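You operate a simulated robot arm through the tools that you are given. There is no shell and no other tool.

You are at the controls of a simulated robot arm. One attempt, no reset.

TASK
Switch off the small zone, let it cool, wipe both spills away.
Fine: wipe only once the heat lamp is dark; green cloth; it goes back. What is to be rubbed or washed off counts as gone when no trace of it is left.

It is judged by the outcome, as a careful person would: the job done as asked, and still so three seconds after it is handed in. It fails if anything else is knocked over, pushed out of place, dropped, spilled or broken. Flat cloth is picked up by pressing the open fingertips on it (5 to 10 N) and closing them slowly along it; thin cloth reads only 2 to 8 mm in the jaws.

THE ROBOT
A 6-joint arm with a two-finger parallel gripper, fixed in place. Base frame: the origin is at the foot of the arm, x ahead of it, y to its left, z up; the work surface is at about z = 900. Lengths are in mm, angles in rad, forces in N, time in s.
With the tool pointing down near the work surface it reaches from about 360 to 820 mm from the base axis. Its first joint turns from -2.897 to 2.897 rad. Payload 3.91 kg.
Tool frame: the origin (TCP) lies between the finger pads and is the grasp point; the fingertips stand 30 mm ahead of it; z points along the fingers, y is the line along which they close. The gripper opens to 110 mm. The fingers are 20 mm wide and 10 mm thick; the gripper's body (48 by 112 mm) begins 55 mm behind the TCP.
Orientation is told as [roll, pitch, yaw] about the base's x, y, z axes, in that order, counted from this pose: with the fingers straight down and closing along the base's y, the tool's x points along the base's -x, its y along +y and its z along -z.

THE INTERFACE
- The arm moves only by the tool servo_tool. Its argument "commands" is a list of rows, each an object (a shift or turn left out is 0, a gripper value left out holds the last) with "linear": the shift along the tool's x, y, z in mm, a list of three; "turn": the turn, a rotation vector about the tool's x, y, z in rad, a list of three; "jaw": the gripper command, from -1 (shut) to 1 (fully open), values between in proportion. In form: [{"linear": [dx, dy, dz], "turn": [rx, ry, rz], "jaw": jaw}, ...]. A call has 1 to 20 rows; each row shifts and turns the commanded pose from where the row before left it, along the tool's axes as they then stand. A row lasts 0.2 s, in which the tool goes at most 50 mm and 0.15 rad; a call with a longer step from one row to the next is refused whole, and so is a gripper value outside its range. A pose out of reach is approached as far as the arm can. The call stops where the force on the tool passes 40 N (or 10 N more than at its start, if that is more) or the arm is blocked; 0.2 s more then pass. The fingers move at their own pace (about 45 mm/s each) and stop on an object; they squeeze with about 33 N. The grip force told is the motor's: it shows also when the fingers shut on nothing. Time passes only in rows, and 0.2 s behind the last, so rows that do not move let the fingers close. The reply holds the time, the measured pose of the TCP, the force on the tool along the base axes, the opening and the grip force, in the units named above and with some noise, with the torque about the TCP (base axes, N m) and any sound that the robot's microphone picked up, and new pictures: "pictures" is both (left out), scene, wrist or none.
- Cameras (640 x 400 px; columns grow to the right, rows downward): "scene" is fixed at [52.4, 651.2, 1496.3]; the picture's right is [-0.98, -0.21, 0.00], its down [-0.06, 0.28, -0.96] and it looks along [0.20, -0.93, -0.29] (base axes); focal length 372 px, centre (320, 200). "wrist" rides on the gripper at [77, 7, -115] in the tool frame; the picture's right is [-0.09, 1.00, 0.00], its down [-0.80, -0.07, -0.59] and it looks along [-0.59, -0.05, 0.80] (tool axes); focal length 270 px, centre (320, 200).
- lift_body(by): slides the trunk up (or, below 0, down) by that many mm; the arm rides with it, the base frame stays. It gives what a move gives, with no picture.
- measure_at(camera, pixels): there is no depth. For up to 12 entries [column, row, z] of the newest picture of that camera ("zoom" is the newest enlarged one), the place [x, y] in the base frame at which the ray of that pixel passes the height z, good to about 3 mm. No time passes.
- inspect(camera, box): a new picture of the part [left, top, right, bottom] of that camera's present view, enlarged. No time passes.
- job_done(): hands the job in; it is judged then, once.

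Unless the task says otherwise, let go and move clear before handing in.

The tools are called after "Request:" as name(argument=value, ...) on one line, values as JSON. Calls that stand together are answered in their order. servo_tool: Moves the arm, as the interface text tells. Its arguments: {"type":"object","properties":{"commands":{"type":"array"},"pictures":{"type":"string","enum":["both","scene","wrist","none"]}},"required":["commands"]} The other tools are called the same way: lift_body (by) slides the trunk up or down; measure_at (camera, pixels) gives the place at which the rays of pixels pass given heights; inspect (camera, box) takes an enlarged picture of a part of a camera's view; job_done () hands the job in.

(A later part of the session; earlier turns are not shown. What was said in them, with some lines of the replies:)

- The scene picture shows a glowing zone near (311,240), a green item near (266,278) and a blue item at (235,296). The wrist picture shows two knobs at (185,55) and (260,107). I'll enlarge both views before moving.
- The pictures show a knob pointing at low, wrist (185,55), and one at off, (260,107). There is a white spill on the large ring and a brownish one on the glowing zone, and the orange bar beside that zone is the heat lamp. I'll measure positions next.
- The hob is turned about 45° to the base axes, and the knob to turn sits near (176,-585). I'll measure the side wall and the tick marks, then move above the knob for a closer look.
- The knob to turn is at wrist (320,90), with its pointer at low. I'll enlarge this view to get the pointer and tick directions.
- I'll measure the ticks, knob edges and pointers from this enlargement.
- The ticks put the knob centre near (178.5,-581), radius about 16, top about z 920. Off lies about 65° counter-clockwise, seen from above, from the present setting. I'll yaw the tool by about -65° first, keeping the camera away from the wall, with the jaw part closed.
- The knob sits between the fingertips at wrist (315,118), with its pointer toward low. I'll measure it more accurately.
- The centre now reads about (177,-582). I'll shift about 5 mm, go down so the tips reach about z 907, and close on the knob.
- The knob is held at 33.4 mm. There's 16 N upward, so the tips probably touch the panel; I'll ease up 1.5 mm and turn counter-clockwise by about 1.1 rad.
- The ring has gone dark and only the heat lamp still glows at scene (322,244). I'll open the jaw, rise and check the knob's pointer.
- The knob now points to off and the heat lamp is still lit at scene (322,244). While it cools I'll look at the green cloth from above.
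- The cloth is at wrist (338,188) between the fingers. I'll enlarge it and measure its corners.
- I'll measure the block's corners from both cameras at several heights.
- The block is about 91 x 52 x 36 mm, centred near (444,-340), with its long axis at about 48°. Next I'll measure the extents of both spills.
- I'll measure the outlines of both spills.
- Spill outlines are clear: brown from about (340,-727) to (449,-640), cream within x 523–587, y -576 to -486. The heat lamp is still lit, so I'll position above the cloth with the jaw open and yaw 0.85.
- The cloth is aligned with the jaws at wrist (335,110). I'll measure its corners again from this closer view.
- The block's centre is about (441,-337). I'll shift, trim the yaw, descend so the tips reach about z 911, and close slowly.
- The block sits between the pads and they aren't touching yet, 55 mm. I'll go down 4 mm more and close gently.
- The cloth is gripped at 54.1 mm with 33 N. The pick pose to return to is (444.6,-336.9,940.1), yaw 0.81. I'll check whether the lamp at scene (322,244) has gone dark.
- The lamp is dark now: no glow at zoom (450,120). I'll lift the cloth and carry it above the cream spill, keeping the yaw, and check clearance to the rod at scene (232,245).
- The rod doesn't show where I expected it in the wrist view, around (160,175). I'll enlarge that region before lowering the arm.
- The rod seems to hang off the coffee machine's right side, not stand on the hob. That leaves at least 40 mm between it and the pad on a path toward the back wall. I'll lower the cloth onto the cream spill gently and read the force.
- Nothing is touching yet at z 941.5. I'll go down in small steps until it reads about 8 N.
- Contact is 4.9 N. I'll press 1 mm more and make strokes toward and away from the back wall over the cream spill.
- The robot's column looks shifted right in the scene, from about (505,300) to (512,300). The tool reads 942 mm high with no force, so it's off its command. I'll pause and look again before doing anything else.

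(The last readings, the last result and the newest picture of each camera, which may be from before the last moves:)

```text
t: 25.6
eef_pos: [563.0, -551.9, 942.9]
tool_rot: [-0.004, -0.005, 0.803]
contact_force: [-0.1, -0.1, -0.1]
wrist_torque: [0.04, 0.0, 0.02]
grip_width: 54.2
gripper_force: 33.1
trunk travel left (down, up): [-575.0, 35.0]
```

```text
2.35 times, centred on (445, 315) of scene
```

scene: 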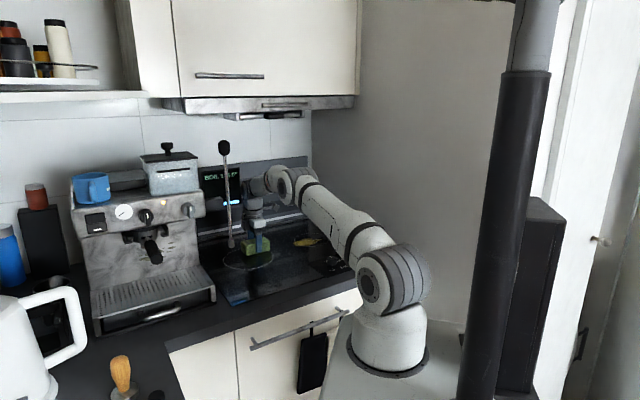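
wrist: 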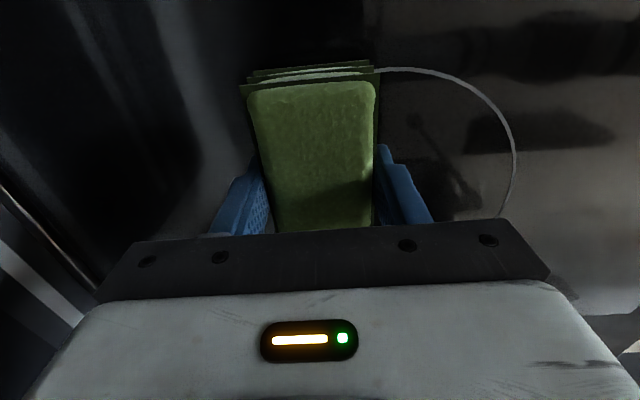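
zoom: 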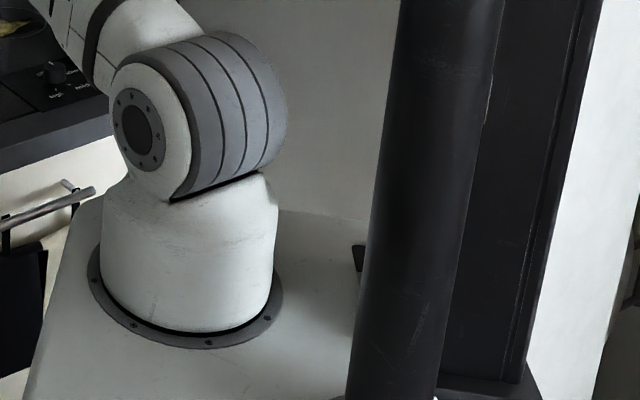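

The whole robot appears to have shifted about 10 mm, so from here I'll steer by the measured pose. I can't see any cream spill left in the ring around the pad. I'll lift, move the cloth partway toward the brown spill, and check.

Request:
servo_tool(commands=[{"linear": [0, 0, -20]}, {"linear": [0, 0, -25]}, {"linear": [25, 5, 0]}, {"linear": [25, 5, 0]}, {"linear": [25, 5, 0]}, {"linear": [25, 5, 0]}, {"linear": [25, 5, 0]}, {}, {}])

Request:
inspect(camera="scene", box=[210, 220, 340, 300])

Request:
inspect(camera="scene", box=[235, 240, 285, 275])

```text
t: 27.6
eef_pos: [469.1, -621.2, 982.8]
tool_rot: [0.0, 0.001, 0.81]
contact_force: [-0.4, -1.0, 0.1]
wrist_torque: [-0.04, -0.06, 0.0]
grip_width: 54.2
gripper_force: 32.8
trunk travel left (down, up): [-575.0, 35.0]
```

scene: 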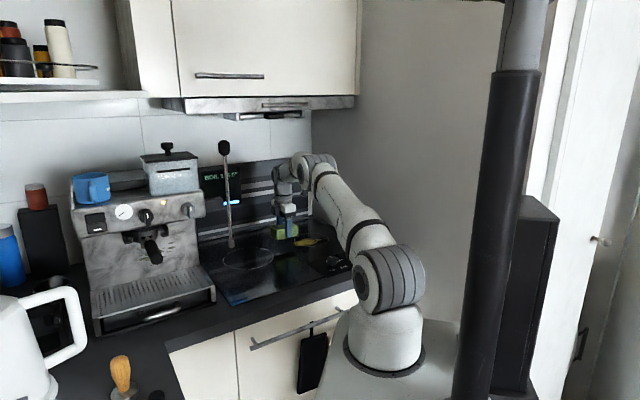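
wrist: 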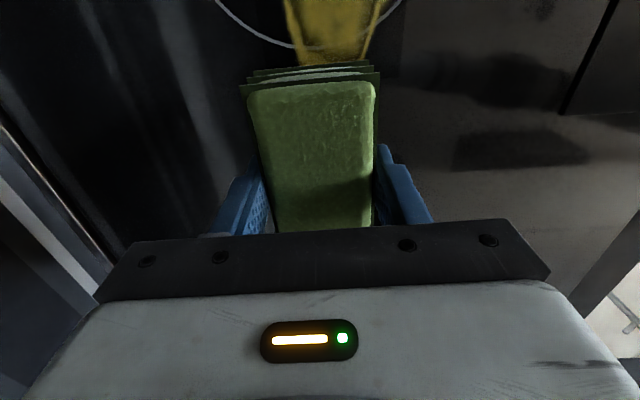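

```text
4.92 times, centred on (275, 260) of scene
```

zoom: 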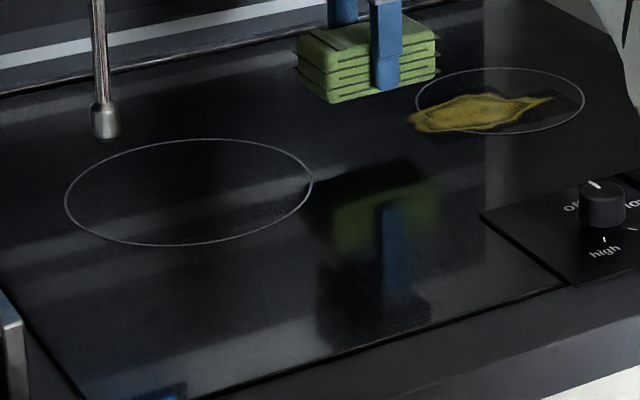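

```text
11.43 times, centred on (260, 258) of scene
```

zoom: 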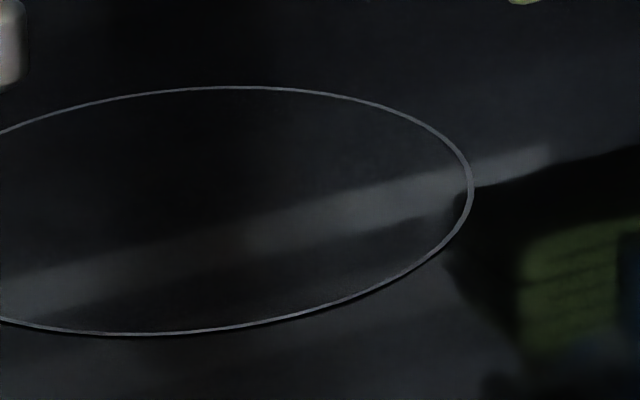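

The cream spill is gone, with no trace in the enlarged ring, and the robot is back in its usual place. The lamp is still dark, so I'll carry the cloth over the brown spill and lower it.

Request:
servo_tool(commands=[{"linear": [24, 5, 0]}, {"linear": [24, 5, 0]}, {"linear": [24, 4, 0]}, {}, {"linear": [0, 0, 20]}, {"linear": [0, 0, 15]}, {"linear": [0, 0, 5]}, {}])

Request:
inspect(camera="scene", box=[230, 170, 390, 270])

```text
t: 29.4
eef_pos: [410.2, -665.5, 945.7]
tool_rot: [0.0, -0.001, 0.812]
contact_force: [0.3, -0.4, -0.5]
wrist_torque: [-0.01, 0.01, 0.03]
grip_width: 54.2
gripper_force: 32.9
trunk travel left (down, up): [-575.0, 35.0]
```

scene: 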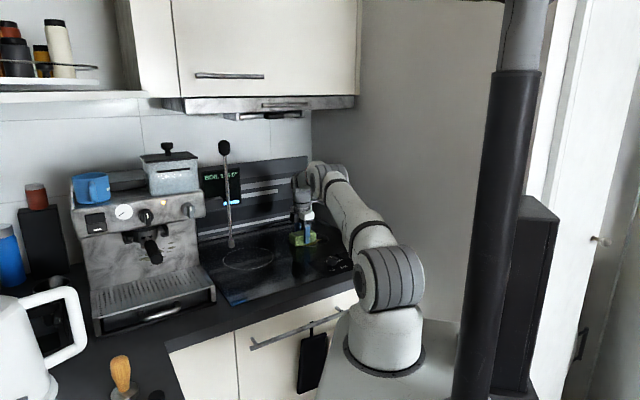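
wrist: 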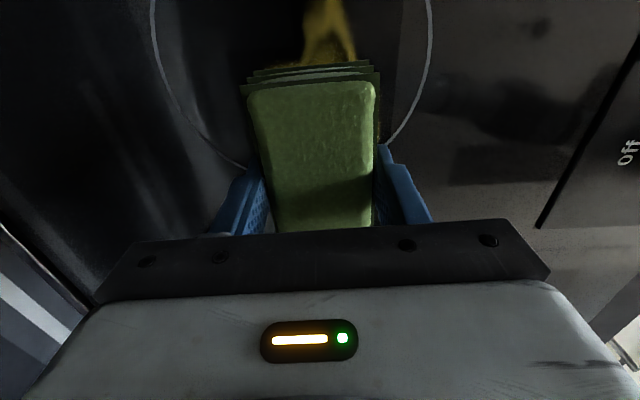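

```text
4.00 times, centred on (310, 220) of scene
```

zoom: 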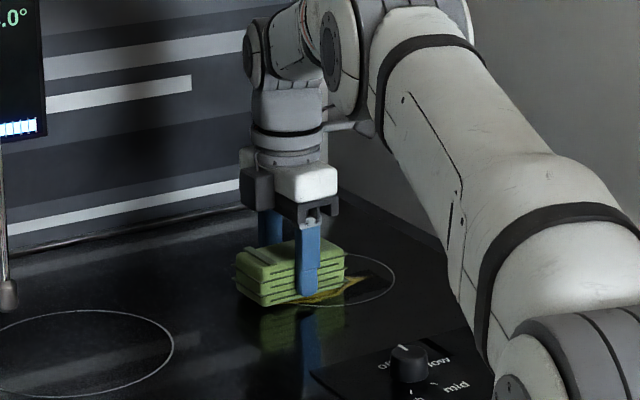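

The pad is just above the brown spill and the lamp is dark. I'll lower to contact and make the first strokes along the spill.

Request:
servo_tool(commands=[{"linear": [0, 0, 3]}, {"linear": [0, 0, 1.5]}, {"linear": [0, 0, 1]}, {}], pictures="none")

```text
t: 30.4
eef_pos: [408.2, -665.2, 941.1]
tool_rot: [-0.004, 0.002, 0.81]
contact_force: [0.7, -4.3, 13.6]
wrist_torque: [0.05, 0.11, 0.09]
grip_width: 54.6
gripper_force: 33.1
trunk travel left (down, up): [-575.0, 35.0]
```

Contact is 13.6 N. I'll ease off slightly and stroke along the spill, then again nearer the back wall.

Request:
servo_tool(commands=[{"linear": [12, 0, -0.5]}, {"linear": [12, 0, 0]}, {"linear": [12, 0, 0]}, {"linear": [12, 0, 0]}, {"linear": [10, 0, 0]}, {"linear": [-12, 0, 0]}, {"linear": [-12, 0, 0]}, {"linear": [-12, 0, 0]}, {"linear": [-12, 0, 0]}, {"linear": [-14, 0, 0]}, {"linear": [0, -8, 0]}, {"linear": [0, -8, 0]}, {"linear": [0, -8, 0]}, {}])

```text
t: 33.4
eef_pos: [429.2, -676.9, 940.9]
tool_rot: [-0.004, 0.0, 0.81]
contact_force: [-3.5, 4.3, 11.4]
wrist_torque: [0.06, 0.17, -0.05]
grip_width: 54.5
gripper_force: 33.1
trunk travel left (down, up): [-575.0, 35.0]
```

scene: 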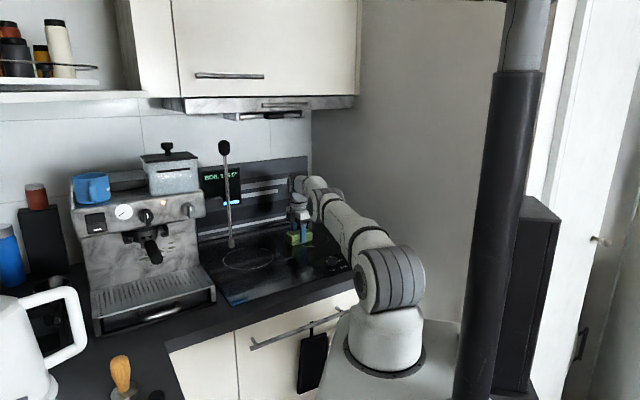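
wrist: 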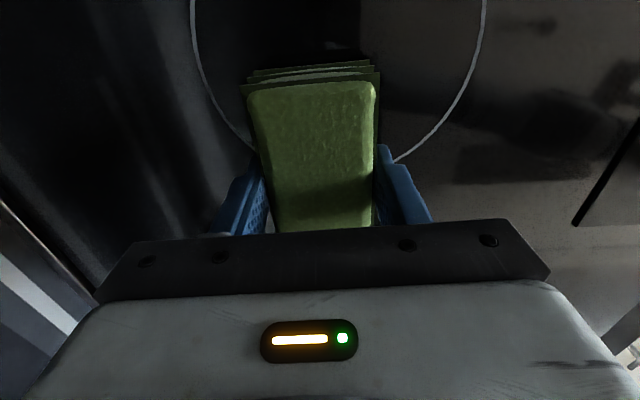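

The visible part of the spill is gone. I'll do the second pass nearer the back, at about v 782 along the wall-ward axis.

Request:
servo_tool(commands=[{"linear": [12, 0, 0]}, {"linear": [12, 0, 0]}, {"linear": [12, 0, 0]}, {"linear": [12, 0, 0]}, {"linear": [-12, 0, 0]}, {"linear": [-12, 0, 0]}, {"linear": [-12, 0, 0]}, {"linear": [-10, 0, 0]}, {"linear": [0, 10, 0]}, {"linear": [0, 10, 0]}, {"linear": [0, 12, 0]}, {"linear": [12, 0, 0]}, {"linear": [12, 0, 0]}, {"linear": [12, 0, 0]}, {"linear": [12, 0, 0]}, {}])

```text
t: 36.8
eef_pos: [362.1, -675.8, 941.5]
tool_rot: [0.001, 0.0, 0.81]
contact_force: [3.6, 4.2, 11.9]
wrist_torque: [0.14, -0.22, 0.03]
grip_width: 54.3
gripper_force: 33.3
out of reach, approached as far as the arm can: row 1, 2, 3, 4
trunk travel left (down, up): [-575.0, 35.0]
```

scene: 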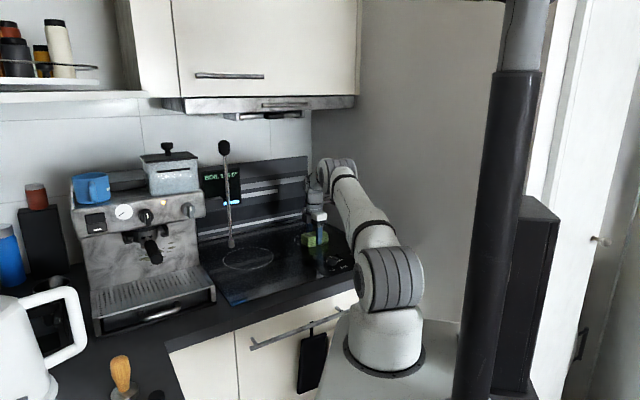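
wrist: 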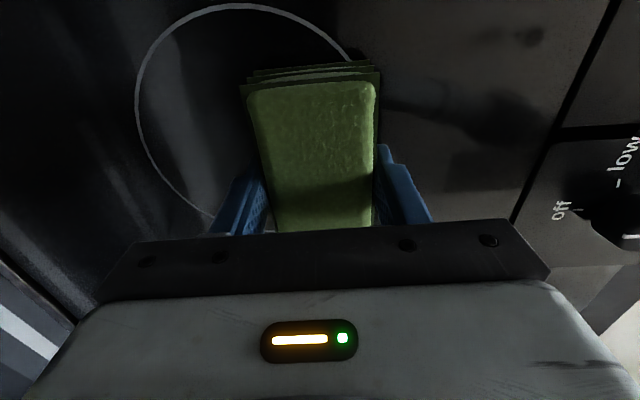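

Part of the back pass was out of reach. I'll lift and back away to see what remains of the brown spill.

Request:
servo_tool(commands=[{"linear": [0, 0, -20]}, {"linear": [0, 0, -30]}, {"linear": [0, 0, -20]}, {"linear": [-25, 25, 0]}, {"linear": [-25, 25, 0]}, {"linear": [-25, 25, 0]}, {"linear": [-25, 20, 0]}, {"linear": [-25, 20, 0]}, {}])

Request:
inspect(camera="scene", box=[270, 220, 350, 270])

Request:
inspect(camera="wrist", box=[0, 0, 320, 240])

```text
t: 38.8
eef_pos: [367.6, -507.0, 1010.9]
tool_rot: [0.0, -0.001, 0.81]
contact_force: [-0.2, 0.0, -0.4]
wrist_torque: [0.03, 0.02, 0.02]
grip_width: 54.3
gripper_force: 32.9
trunk travel left (down, up): [-575.0, 35.0]
```

scene: 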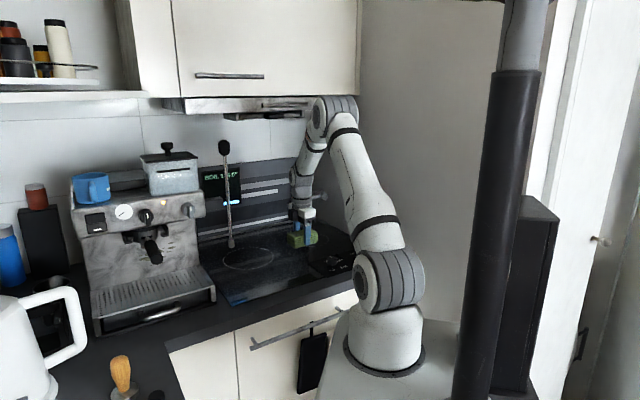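
wrist: 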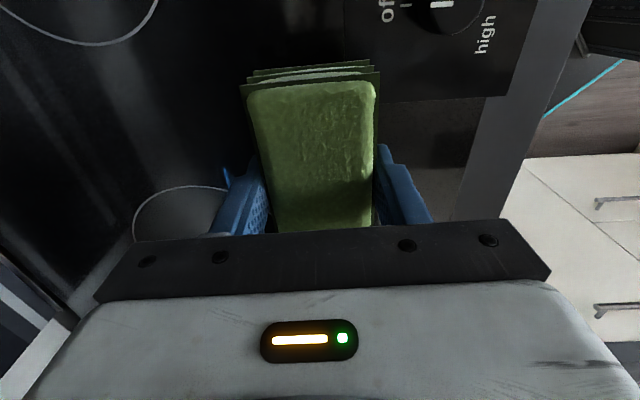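

```text
8.00 times, centred on (310, 245) of scene
```

zoom: 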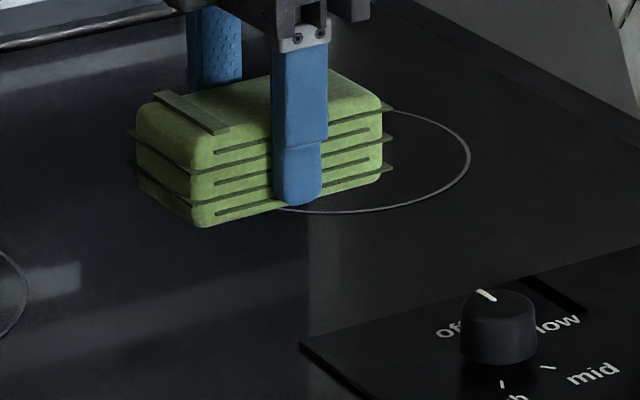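

```text
1.67 times, centred on (160, 120) of wrist
```

zoom: 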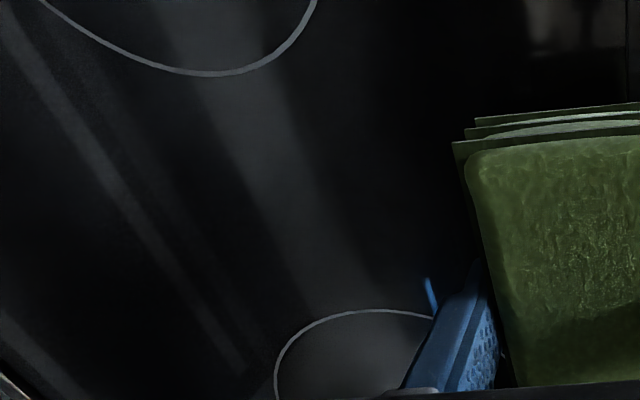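

The pad still hides part of the zone in the scene view. I'll move back over the cloth's place and look at the zone unobstructed.

Request:
servo_tool(commands=[{"linear": [-30, 10, 0]}, {"linear": [-30, 10, 0]}, {"linear": [-30, 10, 0]}, {"linear": [-30, 10, 0]}, {"linear": [-28, 10, 0]}, {"linear": [-28, 11, 0]}, {}, {}])

Request:
inspect(camera="scene", box=[280, 225, 340, 262])

Request:
inspect(camera="scene", box=[210, 220, 350, 310])

```text
t: 40.6
eef_pos: [443.0, -336.2, 1010.4]
tool_rot: [0.0, 0.0, 0.811]
contact_force: [-0.3, 0.4, -1.0]
wrist_torque: [-0.01, -0.02, -0.05]
grip_width: 54.4
gripper_force: 33.2
trunk travel left (down, up): [-575.0, 35.0]
```

scene: 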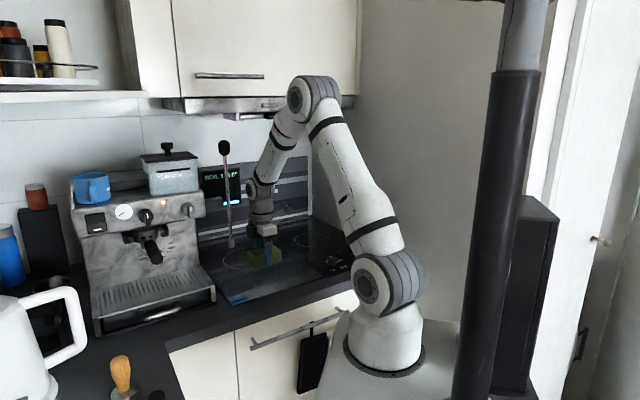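
wrist: 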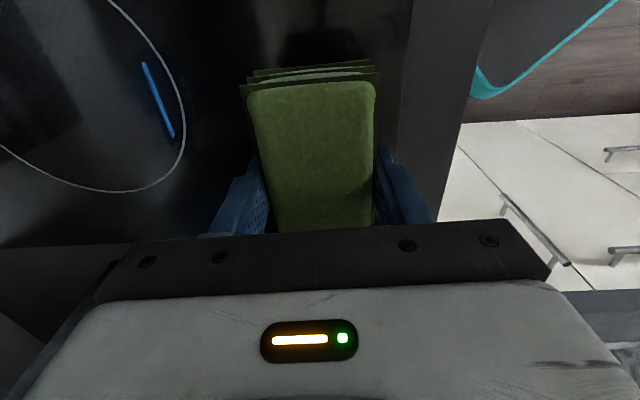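

```text
10.67 times, centred on (310, 244) of scene
```

zoom: 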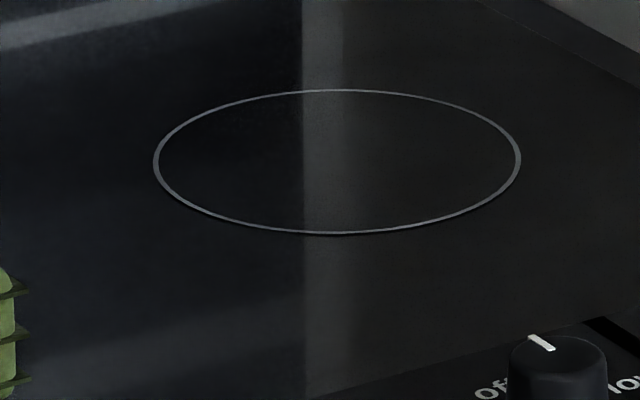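

```text
4.44 times, centred on (280, 265) of scene
```

zoom: 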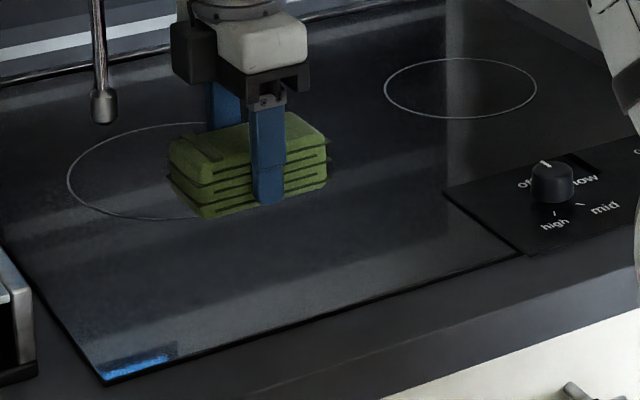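

Both zones look clean in the enlargements and the cloth hasn't slipped in the jaws. I'll lower it back at its original place.

Request:
servo_tool(commands=[{"linear": [-0.6, -1.6, 25]}, {"linear": [0, 0, 25]}, {"linear": [0, 0, 14]}, {"linear": [0, 0, 4]}, {"linear": [0, 0, 1]}, {}], pictures="wrist")

```text
t: 42.0
eef_pos: [446.3, -337.5, 940.1]
tool_rot: [0.0, 0.0, 0.81]
contact_force: [-0.2, 0.3, -0.2]
wrist_torque: [-0.01, 0.01, -0.01]
grip_width: 54.2
gripper_force: 33.0
trunk travel left (down, up): [-575.0, 35.0]
```

wrist: 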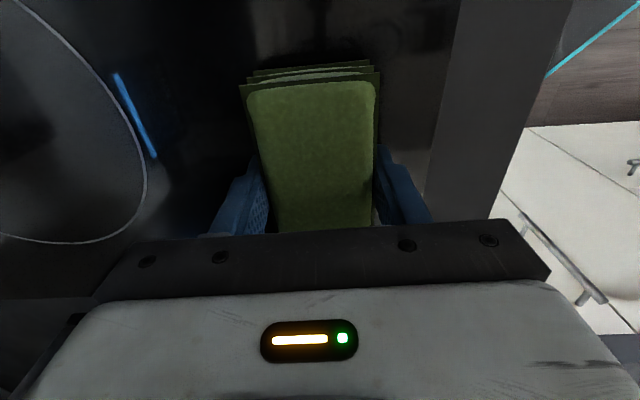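

The view matches the one at pick-up, but no contact shows yet. I'll lower in small steps.

Request:
servo_tool(commands=[{"linear": [0, 0, 0.7]}, {"linear": [0, 0, 0.7]}, {}], pictures="none")

```text
t: 42.8
eef_pos: [445.1, -338.1, 940.3]
tool_rot: [-0.004, 0.0, 0.81]
contact_force: [-0.4, 1.0, 14.1]
wrist_torque: [0.09, 0.25, -0.03]
grip_width: 54.2
gripper_force: 33.0
trunk travel left (down, up): [-575.0, 35.0]
```

The cloth is resting on the surface, 14 N. I'll ease up 0.7 mm, open slowly and rise straight up.

Request:
servo_tool(commands=[{"linear": [0, 0, -0.7]}, {"jaw": 0.05}, {"jaw": 0.2}, {"jaw": 0.5}, {"jaw": 0.9}, {"jaw": 1}, {"jaw": 1}, {"linear": [0, 0, -20]}, {"linear": [0, 0, -35]}, {"linear": [0, 0, -40]}, {"linear": [0, 0, -40]}, {}])

Request:
inspect(camera="scene", box=[210, 220, 350, 310])

Request:
measure_at(camera="wrist", pixels=[[320, 100, 936]])

```text
t: 45.4
eef_pos: [444.8, -337.5, 1075.6]
tool_rot: [-0.001, 0.0, 0.809]
contact_force: [-1.0, 0.6, 0.5]
wrist_torque: [0.03, -0.01, 0.01]
grip_width: 109.9
gripper_force: 0.0
trunk travel left (down, up): [-575.0, 35.0]
```

scene: 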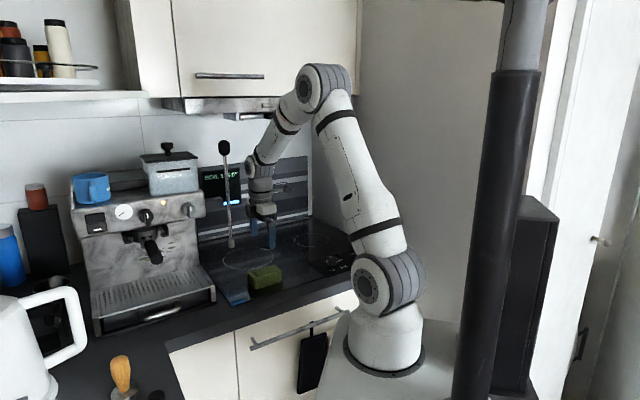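
wrist: 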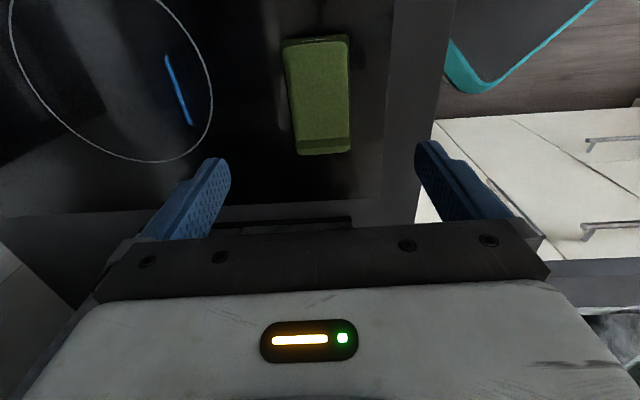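

```text
4.44 times, centred on (280, 265) of scene
```

zoom: 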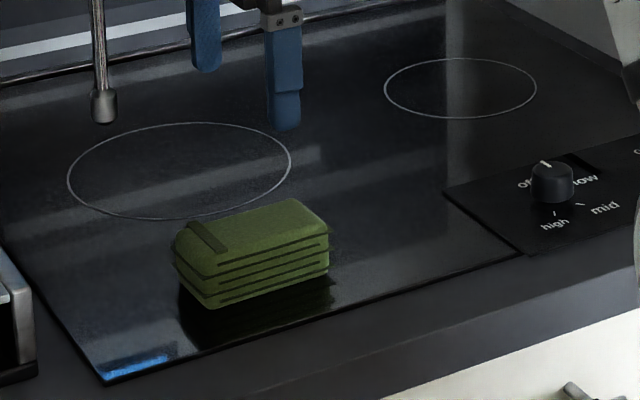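

```text
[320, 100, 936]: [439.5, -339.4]
```

The cloth is back, with its centre near (439.5,-339.4), and the large ring at wrist (110,80) is clean. I'll move off to the earlier viewpoint and check the small zone from the wrist camera.

Request:
servo_tool(commands=[{"linear": [0, 0, -20], "turn": [0, 0, 0.14]}, {"linear": [20, 0, 0], "turn": [0, 0, 0.14]}, {"linear": [25, 0, 0], "turn": [0, 0, 0.14]}, {"linear": [25, 0, 0], "turn": [0, 0, 0.14]}, {"linear": [25, 0, 0], "turn": [0, 0, 0.14]}, {"linear": [25, 0, 0], "turn": [0, 0, 0.11]}, {"linear": [20, 0, -20]}, {"linear": [20, 0, -20]}, {}])

Request:
inspect(camera="wrist", box=[0, 60, 320, 260])

Request:
inspect(camera="scene", box=[210, 220, 350, 310])

```text
t: 47.4
eef_pos: [295.1, -383.7, 1135.9]
tool_rot: [0.0, 0.0, 0.0]
contact_force: [-0.4, -0.4, 0.0]
wrist_torque: [0.02, 0.0, 0.02]
grip_width: 110.3
gripper_force: 0.1
trunk travel left (down, up): [-575.0, 35.0]
```

scene: 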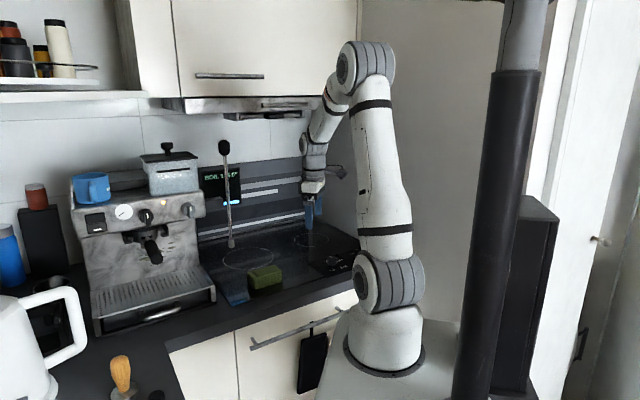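
wrist: 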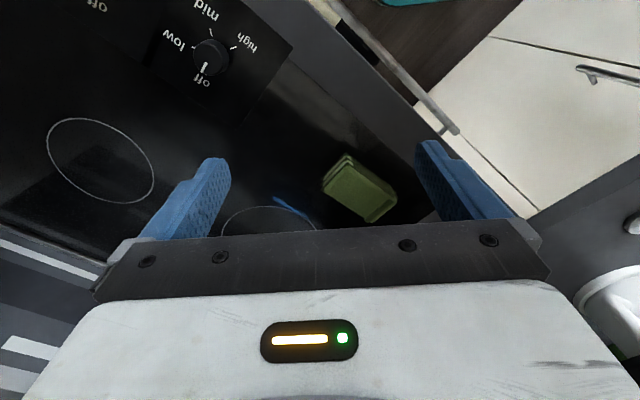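

```text
2.00 times, centred on (160, 160) of wrist
```

zoom: 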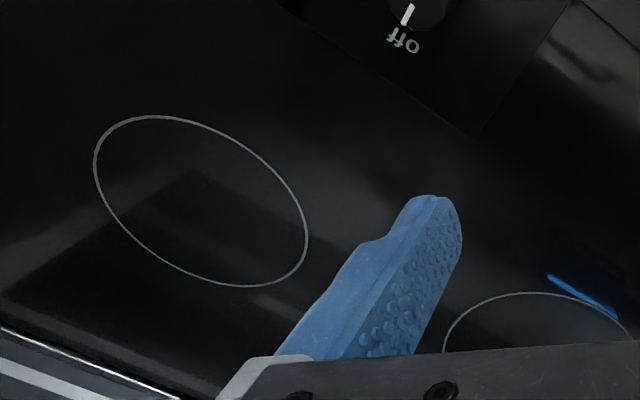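

```text
4.44 times, centred on (280, 265) of scene
```

zoom: 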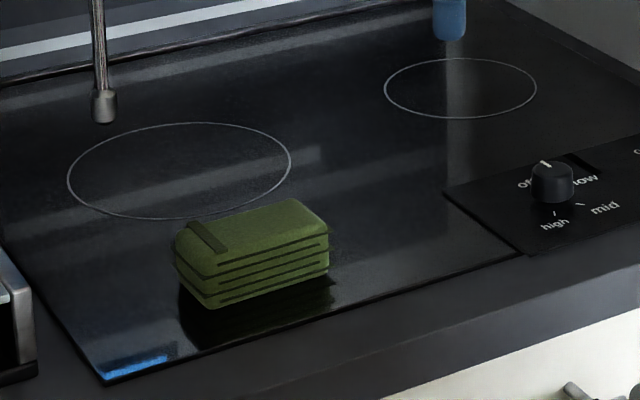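

Both zones are clean in the scene and wrist views, the ring and its heat lamp are dark, and the knob was read at off. The green cloth is back to within about 5 mm, and the gripper is open and clear, so I'm handing in.

Request:
job_done()

```text
The job is handed in.
```

The small zone is switched off and both spills are wiped away. I handed the job in with the gripper open and clear of everything.

- **Zone:** I turned the small zone's knob from low to off, and the ring went dark straight away. I only started wiping once the heat lamp was dark, and it was still dark at the end.
- **Spills:** Enlarged views from both cameras show no trace of the cream spill on the large ring or the brown one on the small zone. Part of one back pass on the brown spill was out of reach, but nothing was left there when I checked.
- **Cloth:** I wiped with the green cloth and put it back about 5 mm from where it started, judging by the before and after pictures.

During the cream-spill strokes, the whole robot seemed to shift by about 10 mm and then return. I don't know why. I saw nothing else knocked or moved in the pictures afterwards.
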